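You operate a simulated robot arm through the tools that you are given. There is no shell and no other tool.

You run a simulated two-armed robot. Do the job below in one go: nothing can be reset, and whatever is moved stays where it is left.

## Task
Empty the tumbler box into the pan below and close it up.
Fine: switch the tumbler off first; turn the box upright again; hatch and hood end closed.

The check looks at the end state, three seconds after you hand in, the way a careful person would. Anything else that was tipped, shoved, dropped, spilled or broken makes it a failure.

## Robot
Two 7-joint arms with fingered hands on one trunk that stands fixed in place. Base frame: the origin is at the foot of the trunk, x ahead of it, y to its left, z up. Units: m, degrees, N and s.
The left shoulder is at [0.081, 0.241, 1.592], the right one opposite. With the tool pointing down near the work surface each hand reaches from about 0.1 to 0.94 m from the base axis, measured 20 degrees to its own side. Payload 4.9 kg a hand.
The TCP of each hand is the grasp point between the finger pads, 0.032 m short of the fingertips. In the tool frame z runs along the fingers and y along their closing line. The gripper opens to 0.2 m; its body begins 0.089 m behind the TCP. The gripper is a hand of 4 fingers: y runs from the thumb to the fingers, the wrist lies at [0, 0, -0.267] in the tool frame, and closing takes about 1.5 s.
Orientation is that of the tool frame in the base frame, as a unit quaternion [x, y, z, w]. With the fingers straight down and closing along the base's y, the tool's x points along the base's -x, its y along +y and its z along -z.

## Interface
- The arms move only by the tool nudge_tool. It takes "left_motion", "right_motion" or both (then of equal length, played together; a hand with none holds still); each is a list of rows, each an object (a shift or turn left out is 0, a gripper value left out holds the last) with "translation": the shift along the tool's x, y, z in m, a list of three; "rot": the turn, a rotation vector about the tool's x, y, z in degrees, a list of three. In form: [{"translation": [dx, dy, dz], "rot": [ax, ay, az]}, ...]. A call has 1 to 20 rows; each row shifts and turns the commanded pose from where the row before left it, along the tool's axes as they then stand. "left_grip" and "right_grip" are, for a hand that has rows, the finger opening in m, from 0 to 0.2, set as the call begins (left out, the last holds). Rows are played at 5 a second. More than 0.05 m and 8.6 degrees between two rows, or a gripper value outside its range, and nothing of the call is played. A pose out of reach is approached as far as the arm can. The call stops where the force on the tool passes 90 N (or 10 N more than at its start, if that is more) or the arm is blocked; 0.2 s more then pass. Each finger travels about 0.072 m/s and halts on what it meets, pressing with about 32 N; the grip force reading is that of the motor and also rises with nothing between the fingers. The clock runs only during rows and for 0.2 s after the last one: add rows that do not move to give the fingers time. The reply holds the time, the measured pose of the TCP, the force on the tool along the base axes, the opening and the grip force, in the units named above and with some noise, with the torque about the TCP (base axes, N m) and any sound that the robot's microphone picked up.
- Cameras (640 x 400 px; columns grow to the right, rows downward): "scene" is now at [0.111, 0.0166, 1.7518]; the picture's right is [0.17, -0.98, -0.00], its down [-0.69, -0.12, -0.71] and it looks along [0.70, 0.12, -0.70] (base axes); focal length 335 px, centre (320, 200). "left" rides on the left gripper at [-0.069, -0.069, -0.116] in its tool frame; the picture's right is [0.71, -0.71, 0.00], its down [0.54, 0.54, -0.64] and it looks along [0.45, 0.45, 0.77] (tool axes); focal length 226 px, centre (320, 200). "right" rides on the right gripper at [0.069, -0.069, -0.116] in its tool frame; the picture's right is [0.71, 0.71, 0.00], its down [-0.54, 0.54, -0.64] and it looks along [-0.46, 0.45, 0.77] (tool axes); focal length 226 px, centre (320, 200). There is no depth. A picture from a camera that has moved, and an enlarged one, comes with that camera's place and axes in the base frame and with its lens.
- capture(camera): a new picture of that camera. It takes no simulated time.
- lift_body(by): slides the trunk up (or, below 0, down) by that many m; the arms and the scene camera ride with it, the base frame stays. It gives what a move gives, with no picture.
- curl_fingers(finger1, finger2, finger3, thumb_bend, hand): sets how far each is bent, from 0 (flat) to 100 (curled in); at 30 the hand is open as for a grip, at 70 the pads meet at the TCP. One left out holds its place. A second passes; each finger stops where it meets its share of the squeeze, and holds until it gets a number again. A gripper value or a shape takes the hand back. It gives what a move gives, with no picture; readings hold the bend of each and the force on the fingers (four entries, about 0 where the hand has none), thumb and palm.
- hand_shape(shape, hand): the hand has 4 fingers and takes this shape, open, in about a second: jaw (thumb against the fingers, like two jaws); tri (thumb and two fingers); tip (a fingertip pinch); poke (one finger out to press); point (the index stretched); flat (the hand flat); cup (the hand cupped); fist (a fist). The gripper value then closes the fingers along that shape, each until it touches; the sizes above hold for jaw. It gives what a move gives, with no picture.
- pan_tilt(pan, tilt): turns the head with the scene camera to pan (to the left, within 86 degrees either way) and tilt (down, from -29 to 69), counted from straight ahead of the robot. It gives what a move gives.
- enlarge(camera, box): a new picture of the part [left, top, right, bottom] of that camera's present view, enlarged. It takes no simulated time.
- sign_off(): hands the job in; it is judged then, once.

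Places have to be worked out from the pictures, the camera data and where the tool is seen. Open the grippers and draw the arms clear of the work before you hand the job in, unless the task says otherwise.

The tools are called after ">>>" by a JSON object that holds its "name" and its "arguments". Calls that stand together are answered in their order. nudge_tool: Moves the arms, as the interface text tells. Its arguments: {"type":"object","properties":{"left_motion":{"type":"array"},"left_grip":{"type":"number"},"right_motion":{"type":"array"},"right_grip":{"type":"number"}},"required":[]} The other tools are called the same way: lift_body (by) moves the trunk up or down; hand_shape (shape, hand) gives the hand a shape; curl_fingers (finger1, finger2, finger3, thumb_bend, hand) moves the fingers one by one; pan_tilt (pan, tilt) turns the head that bears the scene camera; capture (camera) takes a picture; enlarge (camera, box) takes an enlarged picture of a part of a camera's view; sign_off () hands the job in.

At the start:

```text
time: 0.0
left_position: [0.6494, 0.4243, 1.411]
left_tcp_rot: [0.0, 1.0, 0.0, -0.001]
left_wrist_force: [-0.7, -0.8, 0.4]
left_torque: [-0.02, 0.02, 0.03]
left_width: 0.1998
left_finger_force: 0.0
left_shape: jaw
left_bend: [30.0, 30.0, 30.0, 30.0]
left_finger forces: [0.1, 0.0, 0.0, 0.1, 0.1, 0.1]
right_position: [0.6647, -0.1322, 1.393]
right_tcp_rot: [-0.001, 1.0, 0.0, 0.001]
right_wrist_force: [-0.4, -1.0, 0.7]
right_torque: [-0.02, -0.02, -0.05]
right_width: 0.2001
right_finger_force: 0.0
right_shape: jaw
right_bend: [30.0, 30.0, 30.0, 30.0]
right_finger forces: [0.1, 0.0, 0.0, 0.0, 0.0, 0.0]
trunk travel left (down, up): [-0.5, 0.34]
head pan, tilt (commanded): [10.0, 44.4]
```

scene: 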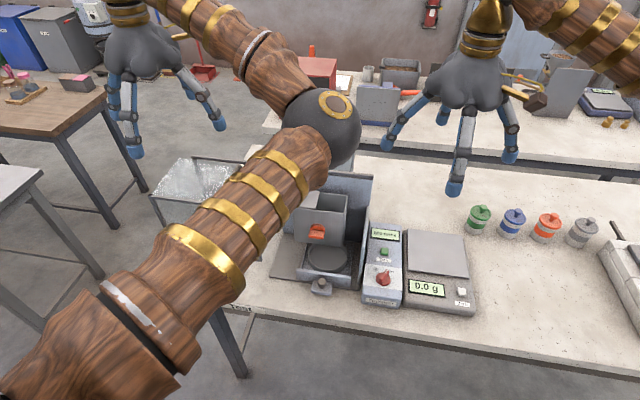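
right: 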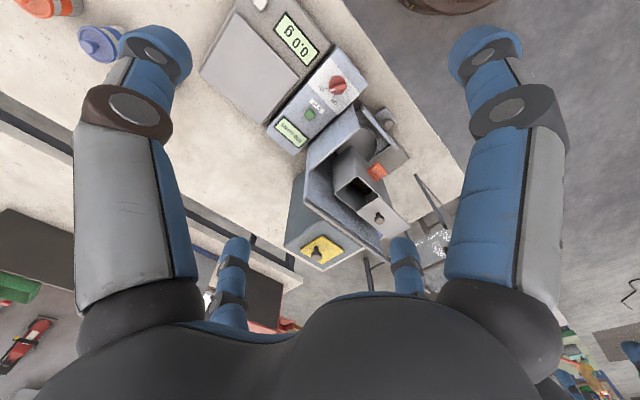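
left: 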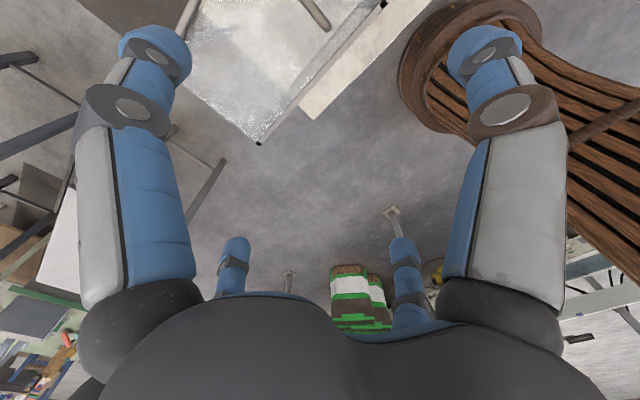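

I start by looking closer at the machine on the bench: a box with an orange latch, a control panel and a scale are visible.

>>> {"name": "enlarge", "arguments": {"camera": "scene", "box": [240, 160, 500, 322]}}

>>> {"name": "enlarge", "arguments": {"camera": "right", "box": [220, 60, 460, 280]}}

```text
2.46 times, centred on (370, 241) of scene
camera zoom: at [0.111, 0.0166, 1.7518], right [0.17, -0.98, 0.0], down [-0.69, -0.12, -0.71], along [0.7, 0.12, -0.7], focal length 825 px, centre (197, 99)
```

zoom: 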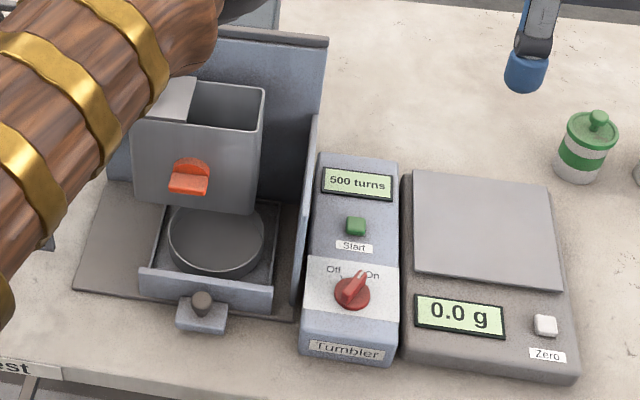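

```text
1.82 times, centred on (340, 170) of right
camera zoom: at [0.5959, -0.2009, 1.5085], right [-0.71, 0.71, 0.0], down [0.54, 0.54, 0.64], along [0.46, 0.45, -0.77], focal length 411 px, centre (284, 254)
```

zoom: 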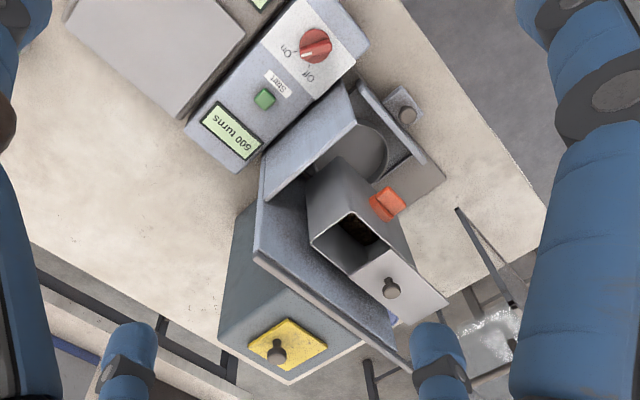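

The bench top seems to be near z ≈ 0.85, with the Start button at about [0.77, -0.075, 0.91] and the red Off/On knob at about [0.67, -0.073, 0.90]. The left arm blocks the view, so I draw it back and to the left.

>>> {"name": "nudge_tool", "arguments": {"left_motion": [{"translation": [0.03, 0.035, 0]}, {"translation": [0.03, 0.035, 0]}, {"translation": [0.03, 0.035, 0]}, {"translation": [0.03, 0.035, 0]}, {"translation": [0.03, 0.035, 0]}, {"translation": [0.03, 0.035, 0]}]}}

>>> {"name": "capture", "arguments": {"camera": "scene"}}

```text
time: 1.4
left_position: [0.4696, 0.6357, 1.4114]
left_tcp_rot: [0.001, 1.0, -0.001, 0.0]
left_wrist_force: [0.0, -1.1, -0.7]
left_torque: [-0.06, -0.01, -0.01]
left_width: 0.1999
left_finger_force: 0.0
left_shape: jaw
left_bend: [30.0, 30.0, 30.0, 30.0]
left_finger forces: [0.1, 0.0, 0.0, 0.1, 0.1, 0.0]
right_position: [0.6637, -0.1302, 1.3941]
right_tcp_rot: [0.001, 1.0, -0.001, 0.0]
right_wrist_force: [-0.4, 0.7, -0.4]
right_torque: [-0.04, -0.02, -0.03]
right_width: 0.2
right_finger_force: 0.1
right_shape: jaw
right_bend: [30.0, 30.0, 30.0, 30.0]
right_finger forces: [0.0, 0.0, 0.1, 0.0, 0.0, 0.1]
trunk travel left (down, up): [-0.5, 0.34]
head pan, tilt (commanded): [10.0, 44.4]
```

```text
taken
camera scene: at [0.1098, 0.0197, 1.7518], right [0.17, -0.98, 0.0], down [-0.69, -0.12, -0.71], along [0.7, 0.12, -0.7], focal length 335 px, centre (320, 200)
```

scene: 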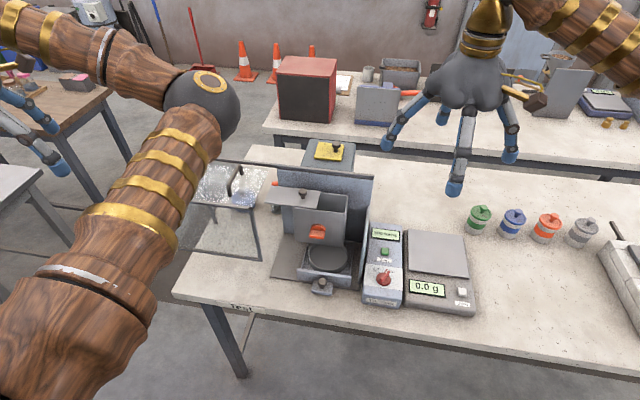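

The left part is clear now: there is a glassy hood panel with a handle to the left and the box with its hatch. I enlarge that area.

>>> {"name": "enlarge", "arguments": {"camera": "scene", "box": [170, 130, 410, 310]}}

>>> {"name": "enlarge", "arguments": {"camera": "scene", "box": [260, 180, 400, 300]}}

>>> {"name": "capture", "arguments": {"camera": "right"}}

>>> {"name": "capture", "arguments": {"camera": "left"}}

```text
2.22 times, centred on (290, 220) of scene
camera zoom: at [0.1098, 0.0197, 1.7518], right [0.17, -0.98, 0.0], down [-0.69, -0.12, -0.71], along [0.7, 0.12, -0.7], focal length 745 px, centre (387, 156)
```

zoom: 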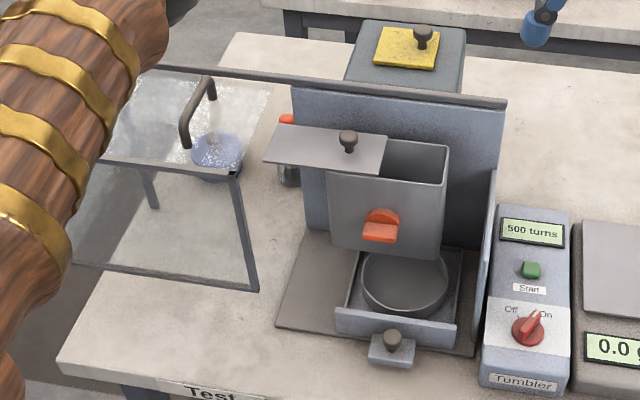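

```text
3.33 times, centred on (330, 240) of scene
camera zoom: at [0.1098, 0.0197, 1.7518], right [0.17, -0.98, 0.0], down [-0.69, -0.12, -0.71], along [0.7, 0.12, -0.7], focal length 1117 px, centre (287, 67)
```

zoom: 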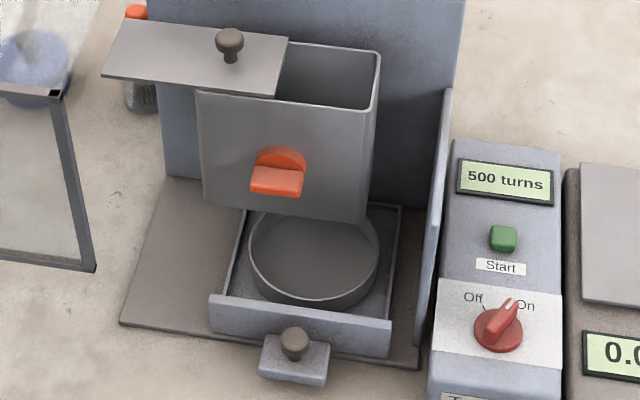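

```text
taken
camera right: at [0.5947, -0.1985, 1.5093], right [-0.71, 0.71, 0.0], down [0.54, 0.54, 0.64], along [0.46, 0.45, -0.77], focal length 226 px, centre (320, 200)
```

right: 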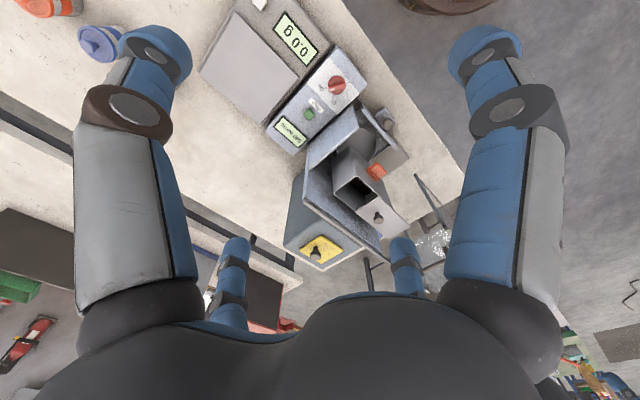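

```text
taken
camera left: at [0.5372, 0.5681, 1.5266], right [-0.71, -0.71, 0.0], down [-0.54, 0.54, 0.64], along [-0.45, 0.45, -0.77], focal length 226 px, centre (320, 200)
```

left: 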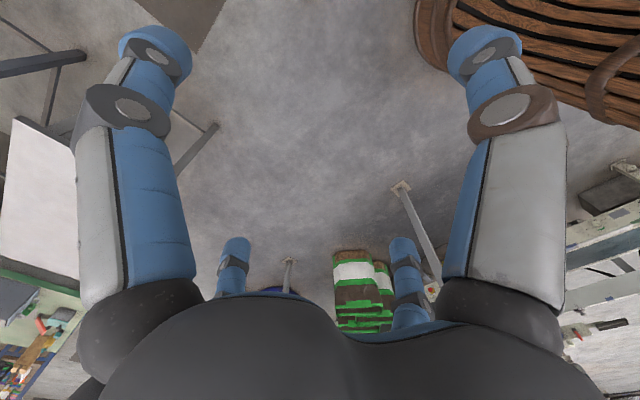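

The hood looks like a glass cover that slides on a rail along the back wall's top; the hatch plate with a knob sits on the box mouth, shifted left. I zoom in with the right camera on the box interior and the rail.

>>> {"name": "enlarge", "arguments": {"camera": "right", "box": [280, 90, 460, 270]}}

>>> {"name": "enlarge", "arguments": {"camera": "scene", "box": [180, 130, 300, 260]}}

```text
2.22 times, centred on (370, 180) of right
camera zoom: at [0.5947, -0.1985, 1.5093], right [-0.71, 0.71, 0.0], down [0.54, 0.54, 0.64], along [0.46, 0.45, -0.77], focal length 502 px, centre (209, 244)
```

zoom: 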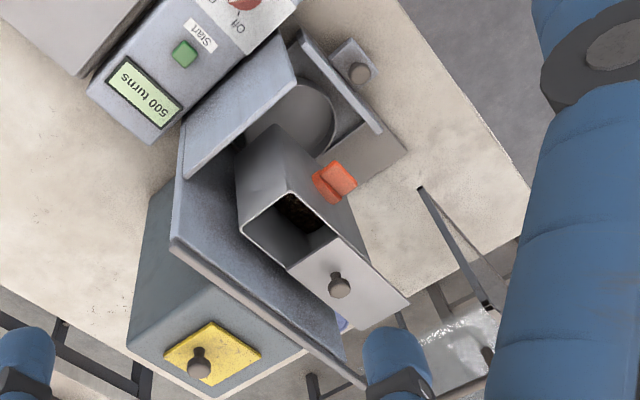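

```text
3.08 times, centred on (240, 195) of scene
camera zoom: at [0.1098, 0.0197, 1.7518], right [0.17, -0.98, 0.0], down [-0.69, -0.12, -0.71], along [0.7, 0.12, -0.7], focal length 1031 px, centre (566, 215)
```

zoom: 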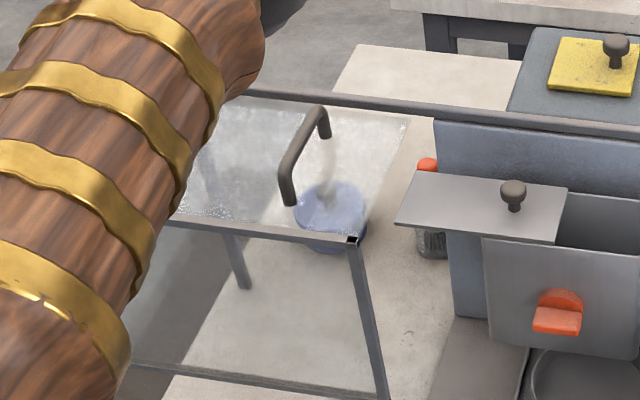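

The box is about 0.145 m square by 0.08 m deep, centred near y = 0.13, z = 1.01, with the orange part on its turning axis; the contents look dark. I look inside and at the orange grip more closely.

>>> {"name": "enlarge", "arguments": {"camera": "right", "box": [330, 130, 420, 240]}}

>>> {"name": "enlarge", "arguments": {"camera": "scene", "box": [280, 180, 370, 236]}}

>>> {"name": "enlarge", "arguments": {"camera": "scene", "box": [280, 225, 370, 300]}}

```text
3.64 times, centred on (375, 185) of right
camera zoom: at [0.5947, -0.1985, 1.5093], right [-0.71, 0.71, 0.0], down [0.54, 0.54, 0.64], along [0.46, 0.45, -0.77], focal length 822 px, centre (120, 254)
```

zoom: 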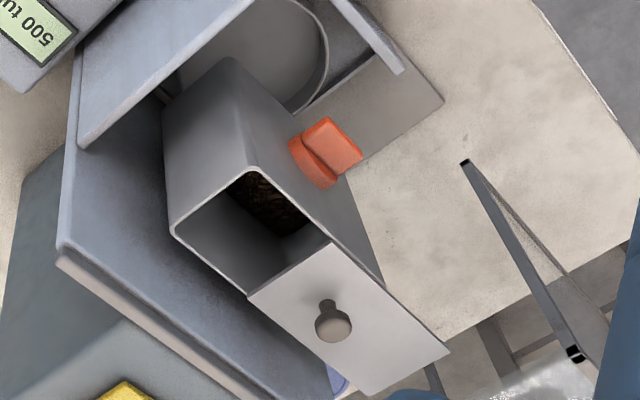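

```text
7.11 times, centred on (325, 208) of scene
camera zoom: at [0.1098, 0.0197, 1.7518], right [0.17, -0.98, 0.0], down [-0.69, -0.12, -0.71], along [0.7, 0.12, -0.7], focal length 2384 px, centre (284, 143)
```

zoom: 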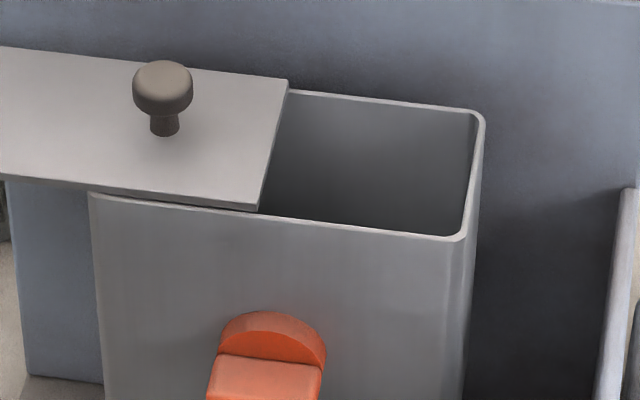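

```text
5.33 times, centred on (325, 262) of scene
camera zoom: at [0.1098, 0.0197, 1.7518], right [0.17, -0.98, 0.0], down [-0.69, -0.12, -0.71], along [0.7, 0.12, -0.7], focal length 1788 px, centre (293, -133)
```

zoom: 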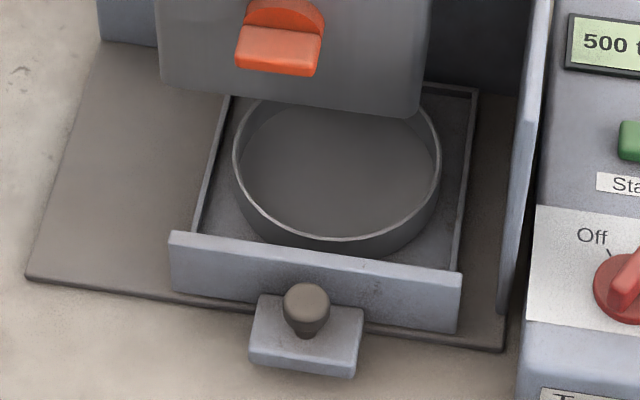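

The pan sits in a drawer that seems to be pulled forward relative to the box. I look at the yellow plate with a knob behind the wall and the control panel in detail.

>>> {"name": "enlarge", "arguments": {"camera": "scene", "box": [300, 130, 370, 180]}}

>>> {"name": "enlarge", "arguments": {"camera": "scene", "box": [355, 220, 415, 310]}}

>>> {"name": "enlarge", "arguments": {"camera": "right", "box": [270, 180, 400, 280]}}

```text
8.00 times, centred on (335, 155) of scene
camera zoom: at [0.1098, 0.0197, 1.7518], right [0.17, -0.98, 0.0], down [-0.69, -0.12, -0.71], along [0.7, 0.12, -0.7], focal length 2681 px, centre (200, 560)
```

zoom: 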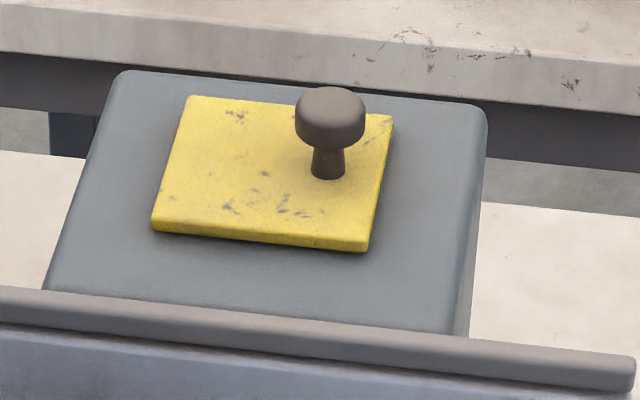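

```text
4.44 times, centred on (385, 265) of scene
camera zoom: at [0.1098, 0.0197, 1.7518], right [0.17, -0.98, 0.0], down [-0.69, -0.12, -0.71], along [0.7, 0.12, -0.7], focal length 1490 px, centre (31, -89)
```

zoom: 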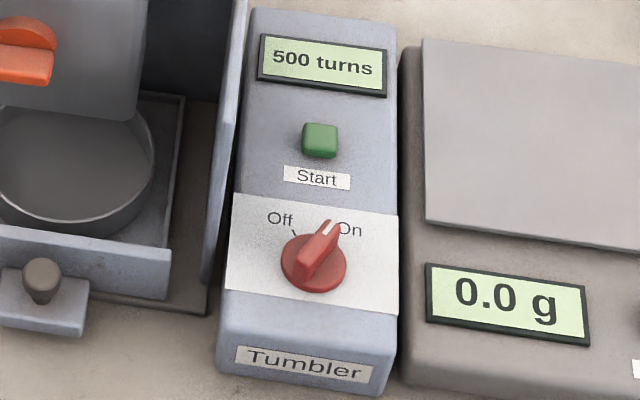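

```text
4.00 times, centred on (335, 230) of right
camera zoom: at [0.5947, -0.1985, 1.5093], right [-0.71, 0.71, 0.0], down [0.54, 0.54, 0.64], along [0.46, 0.45, -0.77], focal length 904 px, centre (260, 80)
```

zoom: 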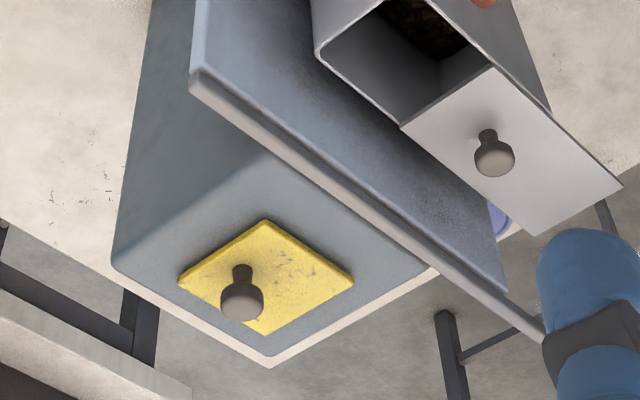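

The knob's white pointer is at "On" (about −25° from +x), "Off" is about 60° counter-clockwise from above. I try the hand's "tip" shape in free air to see its finger layout before using it.

>>> {"name": "hand_shape", "arguments": {"hand": "right", "shape": "tip"}}

>>> {"name": "enlarge", "arguments": {"camera": "scene", "box": [370, 0, 560, 220]}}

>>> {"name": "capture", "arguments": {"camera": "right"}}

```text
time: 2.3
left_position: [0.471, 0.6336, 1.4126]
left_tcp_rot: [0.001, 1.0, 0.0, -0.001]
left_wrist_force: [0.4, -0.4, 0.5]
left_torque: [0.01, 0.01, -0.03]
left_width: 0.1998
left_finger_force: 0.0
left_shape: jaw
left_bend: [30.0, 30.0, 30.0, 30.0]
left_finger forces: [0.0, 0.0, 0.0, 0.0, 0.0, 0.0]
right_position: [0.6646, -0.1333, 1.394]
right_tcp_rot: [0.0, 1.0, 0.0, 0.0]
right_wrist_force: [0.2, -0.3, 0.5]
right_torque: [-0.01, 0.0, 0.01]
right_width: 0.1998
right_finger_force: 0.0
right_shape: tip
right_bend: [16.0, 30.0, 16.0, 30.0]
right_finger forces: [0.0, 0.0, 0.1, 0.0, 0.0, 0.0]
trunk travel left (down, up): [-0.5, 0.34]
head pan, tilt (commanded): [10.0, 44.4]
```

```text
1.82 times, centred on (465, 110) of scene
camera zoom: at [0.1113, 0.016, 1.7517], right [0.17, -0.98, 0.0], down [-0.69, -0.12, -0.71], along [0.7, 0.12, -0.7], focal length 609 px, centre (56, 364)
```

zoom: 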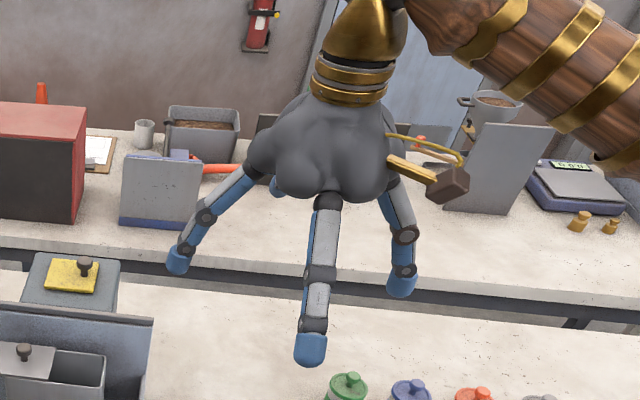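

```text
taken
camera right: at [0.5962, -0.2014, 1.5083], right [-0.71, 0.71, 0.0], down [0.54, 0.54, 0.64], along [0.46, 0.45, -0.77], focal length 226 px, centre (320, 200)
```

right: 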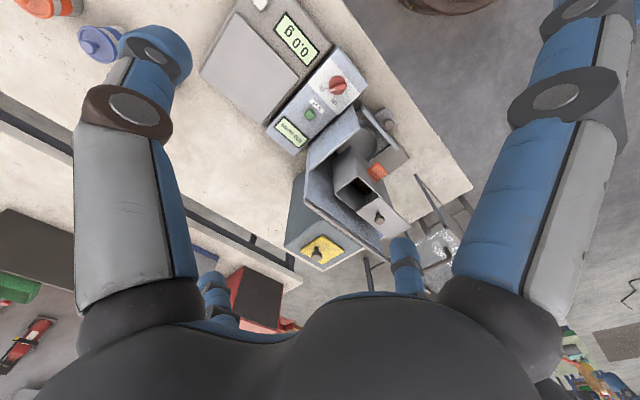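

In "tip", the thumb (−y) and finger 2 (+y) oppose while fingers 1 and 3 spread along x. I also check the "poke" shape, which might be best for the knob.

>>> {"name": "hand_shape", "arguments": {"hand": "right", "shape": "poke"}}

>>> {"name": "enlarge", "arguments": {"camera": "scene", "box": [370, 0, 560, 220]}}

>>> {"name": "capture", "arguments": {"camera": "right"}}

```text
time: 3.2
left_position: [0.4715, 0.6335, 1.4113]
left_tcp_rot: [0.001, 1.0, 0.0, 0.0]
left_wrist_force: [-0.8, -1.1, -0.4]
left_torque: [0.03, 0.0, -0.01]
left_width: 0.2
left_finger_force: 0.0
left_shape: jaw
left_bend: [30.0, 30.0, 30.0, 30.0]
left_finger forces: [0.1, 0.1, 0.1, 0.0, 0.0, 0.0]
right_position: [0.6643, -0.1318, 1.3935]
right_tcp_rot: [0.0, 1.0, 0.0, 0.0]
right_wrist_force: [0.5, 0.4, -0.9]
right_torque: [-0.01, -0.03, -0.01]
right_width: 0.0
right_finger_force: 0.0
right_shape: poke
right_bend: [100.0, 100.0, 100.0, 81.0]
right_finger forces: [0.0, 0.1, 0.0, 0.0, 0.0, 0.1]
trunk travel left (down, up): [-0.5, 0.34]
head pan, tilt (commanded): [10.0, 44.4]
```

```text
1.82 times, centred on (465, 110) of scene
camera zoom: at [0.111, 0.0168, 1.7518], right [0.17, -0.98, 0.0], down [-0.69, -0.12, -0.71], along [0.7, 0.12, -0.7], focal length 609 px, centre (56, 364)
```

zoom: 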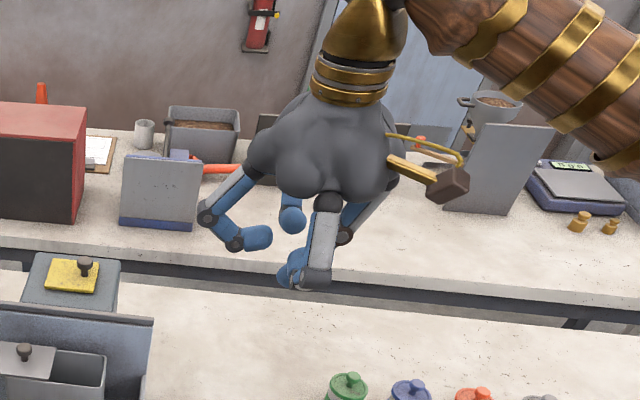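

```text
taken
camera right: at [0.5958, -0.2008, 1.5085], right [-0.71, 0.71, 0.0], down [0.54, 0.54, 0.64], along [0.46, 0.45, -0.77], focal length 226 px, centre (320, 200)
```

right: 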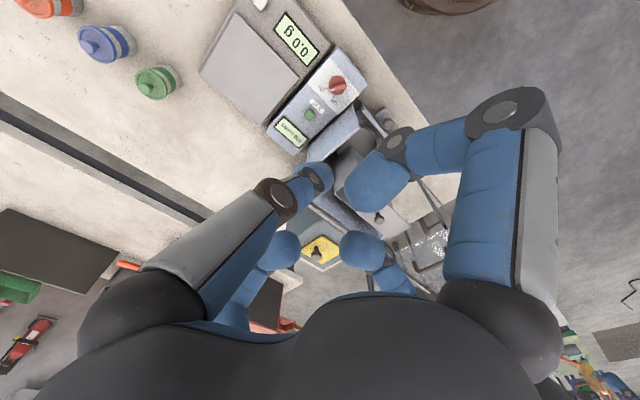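

The "poke" shape only folds all the fingers, so the jaw shape suits better. I restore jaw and lower the right hand to a viewing spot in front-right of the panel, around [0.585, -0.16, 1.054], to see the knob, drawer and box closely.

>>> {"name": "hand_shape", "arguments": {"hand": "right", "shape": "jaw"}}

>>> {"name": "nudge_tool", "arguments": {"right_motion": [{"translation": [0.0099, -0.0039, 0.0424]}, {"translation": [0.0099, -0.0039, 0.0424]}, {"translation": [0.0099, -0.0039, 0.0424]}, {"translation": [0.0099, -0.0039, 0.0424]}, {"translation": [0.0099, -0.0039, 0.0424]}, {"translation": [0.0099, -0.0039, 0.0424]}, {"translation": [0.0099, -0.0039, 0.0424]}, {"translation": [0.0099, -0.0039, 0.0424]}]}}

>>> {"name": "capture", "arguments": {"camera": "right"}}

>>> {"name": "capture", "arguments": {"camera": "scene"}}

```text
time: 4.1
left_position: [0.4695, 0.633, 1.4115]
left_tcp_rot: [0.001, 1.0, -0.001, 0.0]
left_wrist_force: [-0.4, -1.4, 0.4]
left_torque: [-0.02, -0.04, 0.0]
left_width: 0.1999
left_finger_force: 0.0
left_shape: jaw
left_bend: [30.0, 30.0, 30.0, 30.0]
left_finger forces: [0.0, 0.0, 0.0, 0.0, 0.1, 0.0]
right_position: [0.6658, -0.1324, 1.3937]
right_tcp_rot: [0.0, 1.0, 0.0, 0.0]
right_wrist_force: [-1.0, -0.6, 0.1]
right_torque: [0.02, 0.03, 0.02]
right_width: 0.1999
right_finger_force: 0.1
right_shape: jaw
right_bend: [30.0, 30.0, 30.0, 30.0]
right_finger forces: [0.1, 0.0, 0.0, 0.0, 0.1, 0.1]
trunk travel left (down, up): [-0.5, 0.34]
head pan, tilt (commanded): [10.0, 44.4]
```

```text
time: 5.9
left_position: [0.4697, 0.6332, 1.4115]
left_tcp_rot: [0.0, 1.0, 0.0, 0.0]
left_wrist_force: [0.2, -0.2, 1.1]
left_torque: [-0.03, 0.0, -0.04]
left_width: 0.2001
left_finger_force: 0.1
left_shape: jaw
left_bend: [30.0, 30.0, 30.0, 30.0]
left_finger forces: [0.0, 0.0, 0.1, 0.0, 0.1, 0.1]
right_position: [0.5856, -0.1637, 1.055]
right_tcp_rot: [0.0, 1.0, 0.0, 0.001]
right_wrist_force: [-0.1, -0.3, -0.7]
right_torque: [0.01, -0.03, -0.02]
right_width: 0.1998
right_finger_force: 0.0
right_shape: jaw
right_bend: [30.0, 30.0, 30.0, 30.0]
right_finger forces: [0.0, 0.1, 0.0, 0.0, 0.1, 0.0]
trunk travel left (down, up): [-0.5, 0.34]
head pan, tilt (commanded): [10.0, 44.4]
```

```text
taken
camera right: at [0.5171, -0.2327, 1.1704], right [-0.71, 0.71, 0.0], down [0.54, 0.54, 0.64], along [0.46, 0.45, -0.77], focal length 226 px, centre (320, 200)
```

right: 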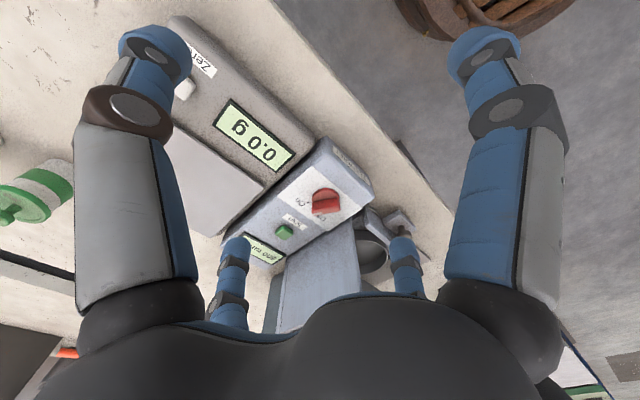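

```text
taken
camera scene: at [0.1105, 0.0161, 1.7519], right [0.17, -0.98, 0.0], down [-0.69, -0.12, -0.71], along [0.7, 0.12, -0.7], focal length 335 px, centre (320, 200)
```

scene: 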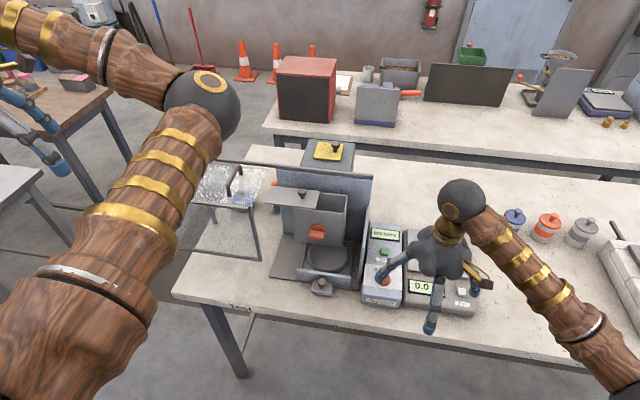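

The knob is now in view of the right camera; I enlarge to get its height and pointer direction.

>>> {"name": "enlarge", "arguments": {"camera": "right", "box": [240, 130, 440, 290]}}

>>> {"name": "enlarge", "arguments": {"camera": "right", "box": [280, 160, 360, 230]}}

```text
2.50 times, centred on (340, 210) of right
camera zoom: at [0.5171, -0.2327, 1.1704], right [-0.71, 0.71, 0.0], down [0.54, 0.54, 0.64], along [0.46, 0.45, -0.77], focal length 565 px, centre (270, 175)
```

zoom: 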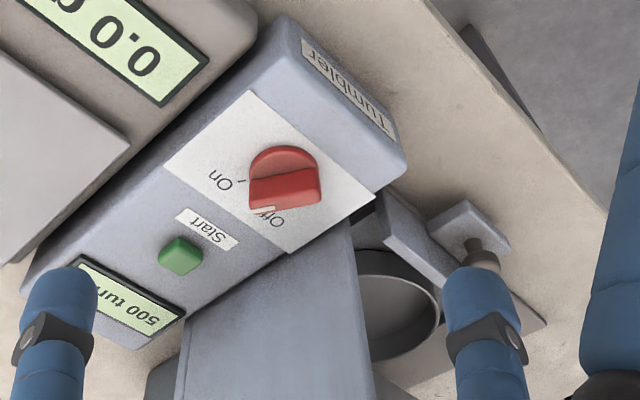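

```text
5.71 times, centred on (320, 195) of right
camera zoom: at [0.5171, -0.2327, 1.1704], right [-0.71, 0.71, 0.0], down [0.54, 0.54, 0.64], along [0.46, 0.45, -0.77], focal length 1292 px, centre (320, 229)
```

zoom: 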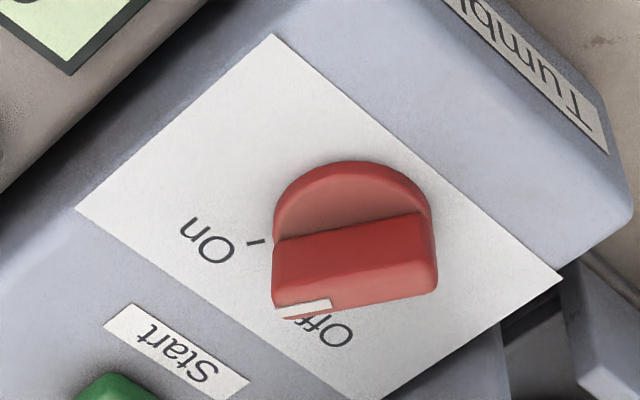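

The knob's bar is about 0.04 long, 0.01 wide, with its top near z = 0.93, centre (0.672, −0.070), pointing about −30° (On). I close the right hand to a 0.07 m opening, move it over the knob, yaw it to the bar and tilt it a little away from the side wall.

>>> {"name": "nudge_tool", "arguments": {"right_motion": [{"translation": [-0.0199, 0.0261, 0.0047]}, {"translation": [-0.0199, 0.0261, 0.0047]}, {"translation": [-0.0199, 0.0261, 0.0047]}, {"rot": [0, 0, 7.5]}, {"rot": [0, 0, 7.5]}, {"rot": [0, 0, 7.5]}, {"rot": [0, 0, 7.5]}, {"rot": [-5.2, -3, 0]}, {"rot": [-5.2, -3, 0]}, {"rot": [-5.2, -3, 0]}], "right_grip": 0.07}}

>>> {"name": "capture", "arguments": {"camera": "right"}}

>>> {"name": "enlarge", "arguments": {"camera": "scene", "box": [330, 170, 530, 330]}}

```text
time: 8.1
left_position: [0.4708, 0.6338, 1.4114]
left_tcp_rot: [-0.001, 1.0, 0.0, 0.0]
left_wrist_force: [0.1, -1.0, 0.5]
left_torque: [-0.01, 0.0, -0.01]
left_width: 0.2
left_finger_force: 0.0
left_shape: jaw
left_bend: [30.0, 30.0, 30.0, 30.0]
left_finger forces: [0.1, 0.0, 0.0, 0.0, 0.0, 0.1]
right_position: [0.6449, -0.086, 1.0405]
right_tcp_rot: [0.257, 0.954, 0.11, 0.112]
right_wrist_force: [-0.5, -0.2, -0.2]
right_torque: [-0.01, 0.01, 0.01]
right_width: 0.0705
right_finger_force: 0.0
right_shape: jaw
right_bend: [45.0, 45.0, 45.0, 44.0]
right_finger forces: [0.0, 0.1, 0.0, 0.1, 0.0, 0.0]
trunk travel left (down, up): [-0.5, 0.34]
head pan, tilt (commanded): [10.0, 44.4]
```

```text
taken
camera right: at [0.5244, -0.126, 1.121], right [-0.27, 0.96, 0.08], down [0.53, 0.08, 0.84], along [0.8, 0.27, -0.53], focal length 226 px, centre (320, 200)
```

right: 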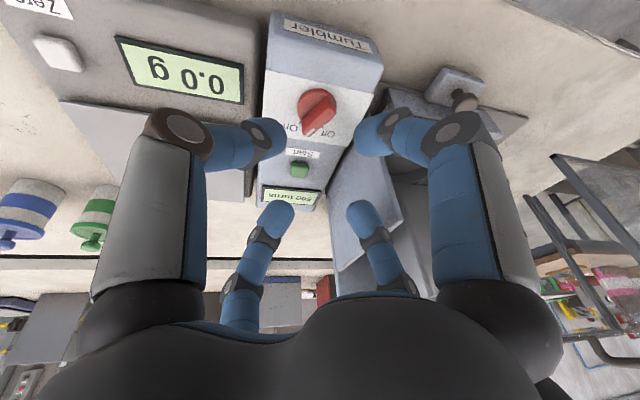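

```text
2.50 times, centred on (430, 250) of scene
camera zoom: at [0.1101, 0.0169, 1.7519], right [0.17, -0.98, 0.0], down [-0.69, -0.12, -0.71], along [0.7, 0.12, -0.7], focal length 838 px, centre (45, 75)
```

zoom: 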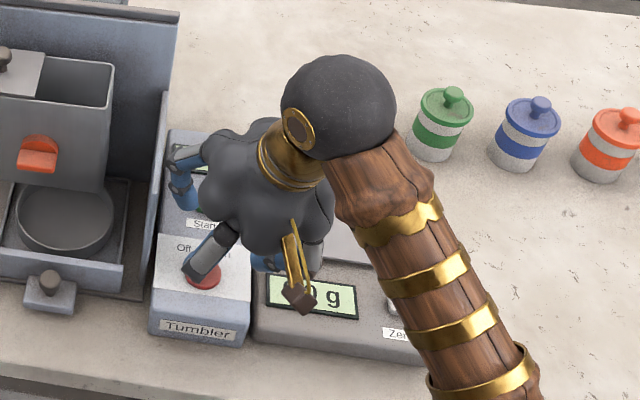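

TCP projects to the image centre in this camera, so I can check alignment directly. I zoom in on the knob.

>>> {"name": "enlarge", "arguments": {"camera": "right", "box": [260, 60, 380, 180]}}

```text
3.33 times, centred on (320, 120) of right
camera zoom: at [0.5244, -0.126, 1.121], right [-0.27, 0.96, 0.08], down [0.53, 0.08, 0.84], along [0.8, 0.27, -0.53], focal length 754 px, centre (320, 467)
```

zoom: 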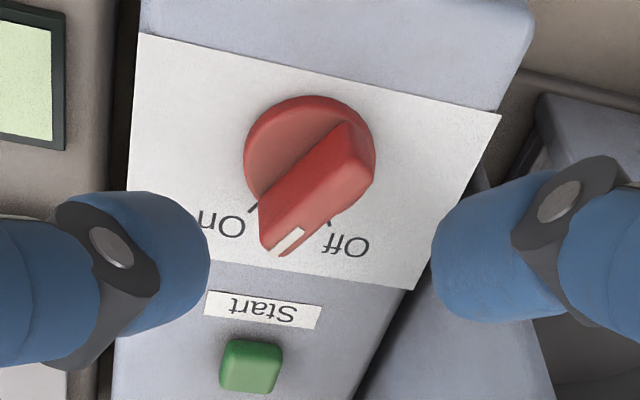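

The bar centre comes out near (0.669, −0.070), top z ≈ 0.932, direction about −28°, which matches the hand's yaw. I descend along the tool axis most of the way and check.

>>> {"name": "nudge_tool", "arguments": {"right_motion": [{"translation": [0.0006, 0, 0.018]}, {"translation": [0.0006, 0, 0.018]}, {"translation": [0.0006, 0, 0.018]}, {"translation": [0.0006, 0, 0.016]}]}}

>>> {"name": "capture", "arguments": {"camera": "right"}}

>>> {"name": "enlarge", "arguments": {"camera": "scene", "box": [340, 200, 460, 310]}}

```text
time: 9.1
left_position: [0.4693, 0.6312, 1.4133]
left_tcp_rot: [0.001, 1.0, 0.0, 0.0]
left_wrist_force: [-0.4, 0.2, 1.4]
left_torque: [0.02, -0.01, -0.01]
left_width: 0.1998
left_finger_force: 0.0
left_shape: jaw
left_bend: [30.0, 30.0, 30.0, 30.0]
left_finger forces: [0.1, 0.0, 0.0, 0.1, 0.0, 0.0]
right_position: [0.6615, -0.0767, 0.9753]
right_tcp_rot: [0.258, 0.953, 0.11, 0.111]
right_wrist_force: [-3.4, -22.3, 5.4]
right_torque: [1.52, -0.26, -0.33]
right_width: 0.0686
right_finger_force: 0.1
right_shape: jaw
right_bend: [45.0, 49.0, 45.0, 44.0]
right_finger forces: [0.1, 21.7, 0.0, 0.1, 0.0, 0.0]
trunk travel left (down, up): [-0.5, 0.34]
head pan, tilt (commanded): [10.0, 44.4]
```

```text
taken
camera right: at [0.5406, -0.1166, 1.0541], right [-0.27, 0.96, 0.08], down [0.54, 0.08, 0.84], along [0.8, 0.27, -0.53], focal length 226 px, centre (320, 200)
```

right: 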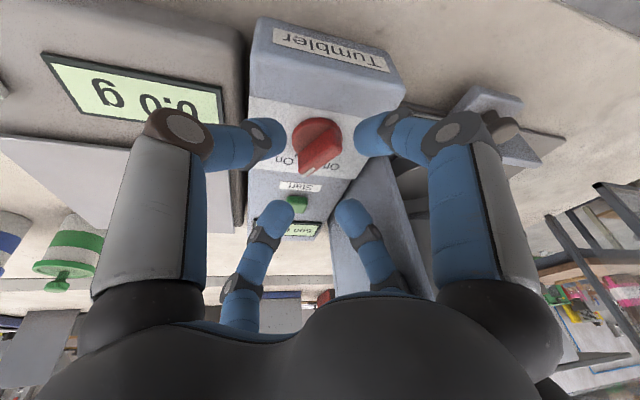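

```text
3.64 times, centred on (400, 255) of scene
camera zoom: at [0.11, 0.012, 1.752], right [0.17, -0.99, 0.0], down [-0.69, -0.12, -0.71], along [0.7, 0.12, -0.7], focal length 1219 px, centre (29, 0)
```

zoom: 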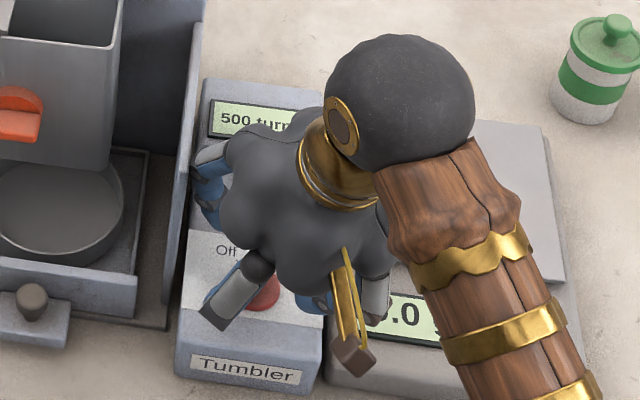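

Finger 2's bent joint is touching the side wall (about 22 N), so I back off at once along the tool axis and a little to −y.

>>> {"name": "nudge_tool", "arguments": {"right_motion": [{"translation": [-0.004, -0.006, -0.02]}, {"translation": [-0.004, -0.006, -0.02]}]}}

>>> {"name": "capture", "arguments": {"camera": "scene"}}

```text
time: 9.7
left_position: [0.4698, 0.6333, 1.4118]
left_tcp_rot: [0.001, 1.0, 0.0, 0.0]
left_wrist_force: [0.9, 0.2, 0.0]
left_torque: [0.0, -0.02, 0.0]
left_width: 0.1997
left_finger_force: 0.0
left_shape: jaw
left_bend: [30.0, 30.0, 30.0, 30.0]
left_finger forces: [0.1, 0.0, 0.0, 0.0, 0.1, 0.0]
right_position: [0.6498, -0.0938, 1.0116]
right_tcp_rot: [0.255, 0.954, 0.111, 0.111]
right_wrist_force: [-0.5, -1.0, -0.5]
right_torque: [0.02, 0.03, -0.02]
right_width: 0.0705
right_finger_force: 0.1
right_shape: jaw
right_bend: [45.0, 45.0, 45.0, 44.0]
right_finger forces: [0.1, 0.0, 0.1, 0.1, 0.0, 0.0]
trunk travel left (down, up): [-0.5, 0.34]
head pan, tilt (commanded): [10.0, 44.4]
```

```text
taken
camera scene: at [0.1093, 0.0172, 1.7519], right [0.17, -0.98, 0.0], down [-0.69, -0.12, -0.71], along [0.7, 0.12, -0.7], focal length 335 px, centre (320, 200)
```

scene: 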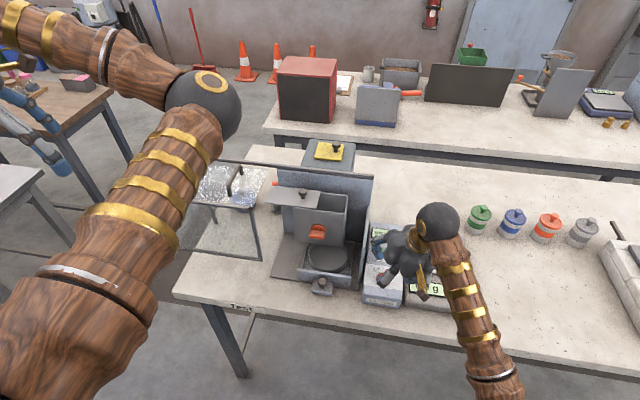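

All is back to zero force and nothing moved. I re-tilt the hand to 25° about the bar axis (wrist toward −y) and then bring finger 2 and the thumb closer together so the joint clears the wall.

>>> {"name": "nudge_tool", "arguments": {"right_motion": [{"rot": [-4.68, 4.38, 0.97]}, {"rot": [-4.68, 4.38, 0.97]}, {"translation": [-0.0047, -0.0093, 0.0]}]}}

>>> {"name": "curl_fingers", "arguments": {"hand": "right", "finger1": 45, "finger2": 57, "finger3": 45, "thumb_bend": 57}}

>>> {"name": "capture", "arguments": {"camera": "right"}}

>>> {"name": "enlarge", "arguments": {"camera": "right", "box": [240, 90, 400, 230]}}

```text
time: 10.5
left_position: [0.4704, 0.6336, 1.4107]
left_tcp_rot: [0.0, 1.0, 0.0, -0.001]
left_wrist_force: [-0.6, -0.6, -0.7]
left_torque: [0.0, 0.01, 0.02]
left_width: 0.1998
left_finger_force: 0.1
left_shape: jaw
left_bend: [30.0, 30.0, 30.0, 30.0]
left_finger forces: [0.0, 0.0, 0.0, 0.1, 0.0, 0.1]
right_position: [0.6528, -0.1036, 1.0051]
right_tcp_rot: [0.253, 0.943, 0.209, 0.056]
right_wrist_force: [0.2, -0.9, -0.8]
right_torque: [0.03, -0.03, 0.0]
right_width: 0.0703
right_finger_force: 0.1
right_shape: jaw
right_bend: [45.0, 45.0, 45.0, 44.0]
right_finger forces: [0.0, 0.1, 0.1, 0.0, 0.0, 0.0]
trunk travel left (down, up): [-0.5, 0.34]
head pan, tilt (commanded): [10.0, 44.4]
```

```text
time: 11.5
left_position: [0.4705, 0.6343, 1.412]
left_tcp_rot: [0.001, 1.0, 0.001, 0.0]
left_wrist_force: [0.1, -0.2, 0.2]
left_torque: [0.0, 0.03, 0.0]
left_width: 0.1999
left_finger_force: 0.1
left_shape: jaw
left_bend: [30.0, 30.0, 30.0, 30.0]
left_finger forces: [0.1, 0.0, 0.1, 0.0, 0.0, 0.0]
right_position: [0.6512, -0.103, 1.006]
right_tcp_rot: [0.253, 0.943, 0.209, 0.056]
right_wrist_force: [-0.5, 0.2, -0.6]
right_torque: [0.01, 0.02, 0.0]
right_width: 0.0695
right_finger_force: 0.0
right_shape: fingers
right_bend: [45.0, 56.0, 45.0, 56.0]
right_finger forces: [0.0, 0.0, 0.0, 0.1, 0.0, 0.0]
trunk travel left (down, up): [-0.5, 0.34]
head pan, tilt (commanded): [10.0, 44.4]
```

```text
taken
camera right: at [0.5366, -0.1646, 1.0807], right [-0.29, 0.91, 0.3], down [0.58, -0.08, 0.81], along [0.76, 0.41, -0.5], focal length 226 px, centre (320, 200)
```

right: 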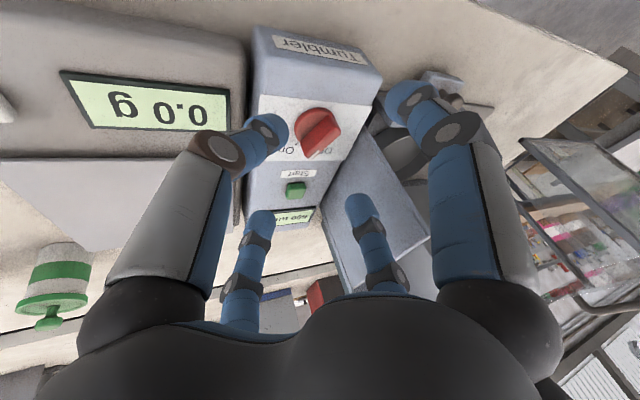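

```text
2.86 times, centred on (320, 160) of right
camera zoom: at [0.5366, -0.1646, 1.0807], right [-0.29, 0.91, 0.3], down [0.58, -0.08, 0.81], along [0.76, 0.41, -0.5], focal length 646 px, centre (320, 314)
```

zoom: 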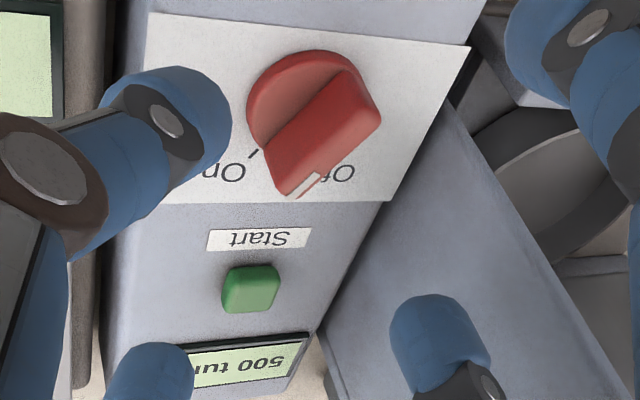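

From three views the bar centre is about (0.667, −0.071), top z 0.932. The hand is nearly lined up; I descend along the tool axis to about 18 mm short and check forces.

>>> {"name": "nudge_tool", "arguments": {"right_motion": [{"translation": [0.0012, -0.0007, 0.015]}, {"translation": [0.001, -0.0006, 0.015]}, {"translation": [0.001, -0.0006, 0.015]}]}}

>>> {"name": "capture", "arguments": {"camera": "right"}}

>>> {"name": "enlarge", "arguments": {"camera": "right", "box": [240, 90, 400, 230]}}

```text
time: 12.3
left_position: [0.4694, 0.6338, 1.4126]
left_tcp_rot: [0.001, 1.0, 0.0, 0.001]
left_wrist_force: [0.4, 1.1, 0.7]
left_torque: [-0.03, -0.02, 0.03]
left_width: 0.2001
left_finger_force: 0.1
left_shape: jaw
left_bend: [30.0, 30.0, 30.0, 30.0]
left_finger forces: [0.0, 0.0, 0.0, 0.1, 0.1, 0.0]
right_position: [0.6567, -0.0868, 0.9666]
right_tcp_rot: [0.253, 0.943, 0.209, 0.058]
right_wrist_force: [1.5, -1.3, 5.4]
right_torque: [-0.18, -0.04, 0.05]
right_width: 0.0676
right_finger_force: 3.0
right_shape: fingers
right_bend: [45.0, 56.0, 45.0, 57.0]
right_finger forces: [0.1, 0.1, 0.0, 0.1, 5.6, 0.1]
trunk travel left (down, up): [-0.5, 0.34]
head pan, tilt (commanded): [10.0, 44.4]
```

```text
taken
camera right: at [0.542, -0.149, 1.0407], right [-0.29, 0.91, 0.3], down [0.58, -0.08, 0.81], along [0.76, 0.41, -0.5], focal length 226 px, centre (320, 200)
```

right: 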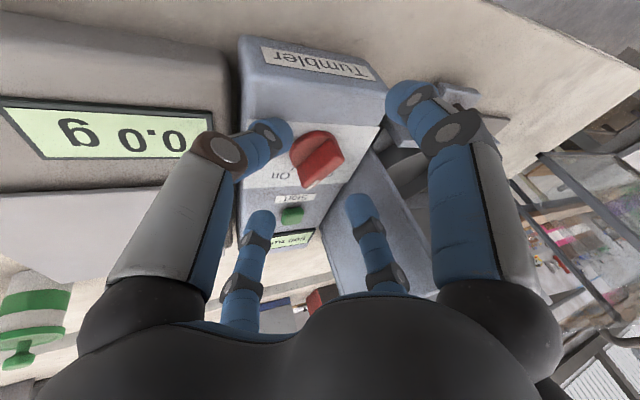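

```text
2.86 times, centred on (320, 160) of right
camera zoom: at [0.542, -0.149, 1.0407], right [-0.29, 0.91, 0.3], down [0.58, -0.08, 0.81], along [0.76, 0.41, -0.5], focal length 646 px, centre (320, 314)
```

zoom: 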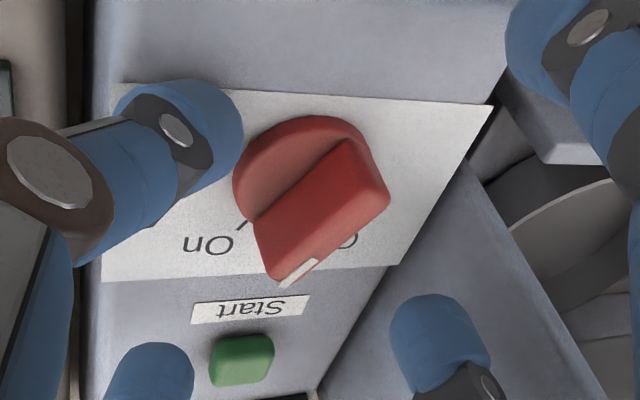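

The thumb tip already presses the panel lightly (5 N), since the panel surface is higher (z ≈ 0.913) than thought. I retreat and re-orient: yaw 0, tilted 25° with the wrist toward the robot, so finger 2 passes in front of the wall and both pads stay level.

>>> {"name": "nudge_tool", "arguments": {"right_motion": [{"translation": [0, 0, -0.03]}, {"translation": [0, 0, -0.03]}, {"rot": [8.33, 0, 0]}, {"rot": [8.33, 0, 0]}, {"rot": [8.33, 0, 0]}, {"rot": [0, 0, -7.5]}, {"rot": [0, 0, -7.5]}, {"rot": [0, 0, -7.5]}, {"rot": [0, 0, -7.5]}, {"rot": [0, -8.33, 0]}, {"rot": [0, -8.33, 0]}, {"rot": [0, -8.33, 0]}]}}

>>> {"name": "curl_fingers", "arguments": {"hand": "right", "finger1": 100, "finger2": 55, "finger3": 100, "thumb_bend": 55}}

>>> {"name": "capture", "arguments": {"camera": "right"}}

>>> {"name": "enlarge", "arguments": {"camera": "scene", "box": [330, 190, 490, 310]}}

```text
time: 14.9
left_position: [0.4695, 0.6345, 1.4121]
left_tcp_rot: [0.0, 1.0, 0.001, 0.0]
left_wrist_force: [-0.3, 0.1, 0.5]
left_torque: [-0.01, -0.01, -0.02]
left_width: 0.1999
left_finger_force: 0.0
left_shape: jaw
left_bend: [30.0, 30.0, 30.0, 30.0]
left_finger forces: [0.0, 0.0, 0.1, 0.0, 0.0, 0.0]
right_position: [0.646, -0.1076, 1.0195]
right_tcp_rot: [0.001, 0.976, 0.0, 0.218]
right_wrist_force: [-0.4, -0.1, 0.7]
right_torque: [0.02, 0.04, -0.02]
right_width: 0.0698
right_finger_force: 0.0
right_shape: fingers
right_bend: [45.0, 56.0, 45.0, 56.0]
right_finger forces: [0.0, 0.0, 0.0, 0.0, 0.0, 0.0]
trunk travel left (down, up): [-0.5, 0.34]
head pan, tilt (commanded): [10.0, 44.4]
```

```text
time: 15.9
left_position: [0.4705, 0.6338, 1.4124]
left_tcp_rot: [0.001, 1.0, 0.0, -0.001]
left_wrist_force: [0.2, -0.3, -0.5]
left_torque: [-0.01, 0.0, 0.03]
left_width: 0.2
left_finger_force: 0.1
left_shape: jaw
left_bend: [30.0, 30.0, 30.0, 30.0]
left_finger forces: [0.0, 0.0, 0.0, 0.0, 0.0, 0.0]
right_position: [0.6461, -0.1093, 1.0183]
right_tcp_rot: [0.001, 0.976, -0.001, 0.216]
right_wrist_force: [0.3, -0.3, -0.5]
right_torque: [0.04, 0.0, -0.01]
right_width: 0.034
right_finger_force: 0.1
right_shape: fingers
right_bend: [74.0, 55.0, 74.0, 55.0]
right_finger forces: [0.1, 0.1, 0.0, 0.0, 0.0, 0.1]
trunk travel left (down, up): [-0.5, 0.34]
head pan, tilt (commanded): [10.0, 44.4]
```

```text
taken
camera right: at [0.5342, -0.1769, 1.0928], right [-0.64, 0.71, -0.3], down [0.22, 0.54, 0.81], along [0.74, 0.45, -0.5], focal length 226 px, centre (320, 200)
```

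right: 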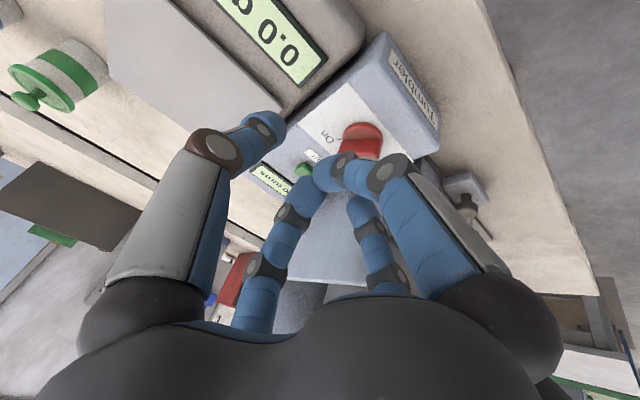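

```text
3.33 times, centred on (410, 250) of scene
camera zoom: at [0.1111, 0.0166, 1.7517], right [0.17, -0.98, 0.0], down [-0.69, -0.12, -0.71], along [0.7, 0.12, -0.7], focal length 1117 px, centre (20, 33)
```

zoom: 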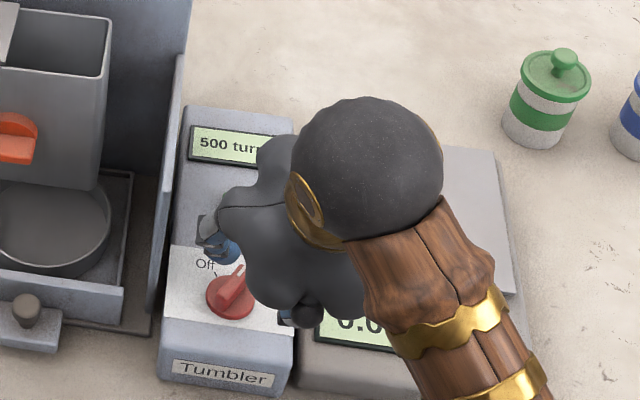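

Fingers 1 and 3 reached only 74 within the second; I give them another second to fold fully.

>>> {"name": "curl_fingers", "arguments": {"hand": "right", "finger1": 100, "finger2": 55, "finger3": 100, "thumb_bend": 55}}

>>> {"name": "capture", "arguments": {"camera": "right"}}

>>> {"name": "enlarge", "arguments": {"camera": "right", "box": [240, 90, 440, 230]}}

```text
time: 16.9
left_position: [0.4694, 0.634, 1.4111]
left_tcp_rot: [0.001, 1.0, 0.001, -0.001]
left_wrist_force: [0.0, 0.6, -0.3]
left_torque: [0.03, 0.01, -0.02]
left_width: 0.1998
left_finger_force: 0.1
left_shape: jaw
left_bend: [30.0, 30.0, 30.0, 30.0]
left_finger forces: [0.0, 0.1, 0.1, 0.0, 0.0, 0.0]
right_position: [0.6462, -0.1094, 1.0182]
right_tcp_rot: [0.0, 0.976, -0.001, 0.216]
right_wrist_force: [0.1, 0.2, -0.3]
right_torque: [-0.02, -0.01, -0.01]
right_width: 0.0341
right_finger_force: 0.1
right_shape: fingers
right_bend: [74.0, 55.0, 74.0, 55.0]
right_finger forces: [0.0, 0.0, 0.0, 0.0, 0.0, 0.0]
trunk travel left (down, up): [-0.5, 0.34]
head pan, tilt (commanded): [10.0, 44.4]
```

```text
taken
camera right: at [0.5341, -0.1768, 1.0929], right [-0.64, 0.71, -0.3], down [0.22, 0.54, 0.81], along [0.74, 0.45, -0.5], focal length 226 px, centre (320, 200)
```

right: 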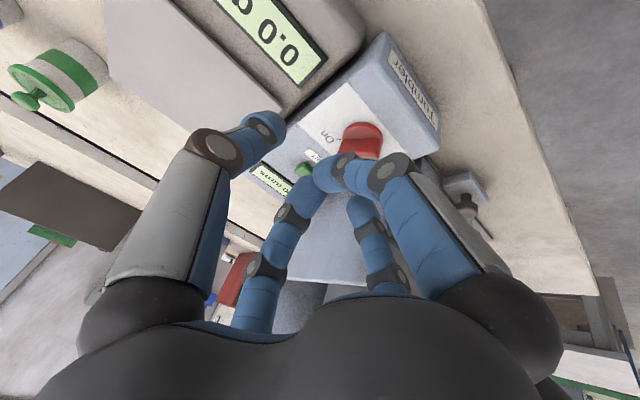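

```text
2.86 times, centred on (340, 160) of right
camera zoom: at [0.5341, -0.1768, 1.0929], right [-0.64, 0.71, -0.3], down [0.22, 0.54, 0.81], along [0.74, 0.45, -0.5], focal length 646 px, centre (263, 314)
```

zoom: 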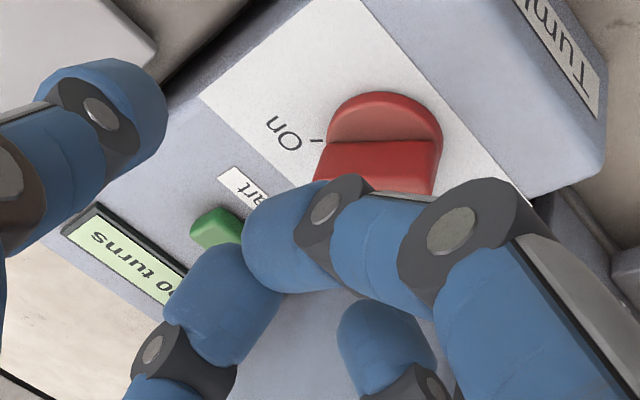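

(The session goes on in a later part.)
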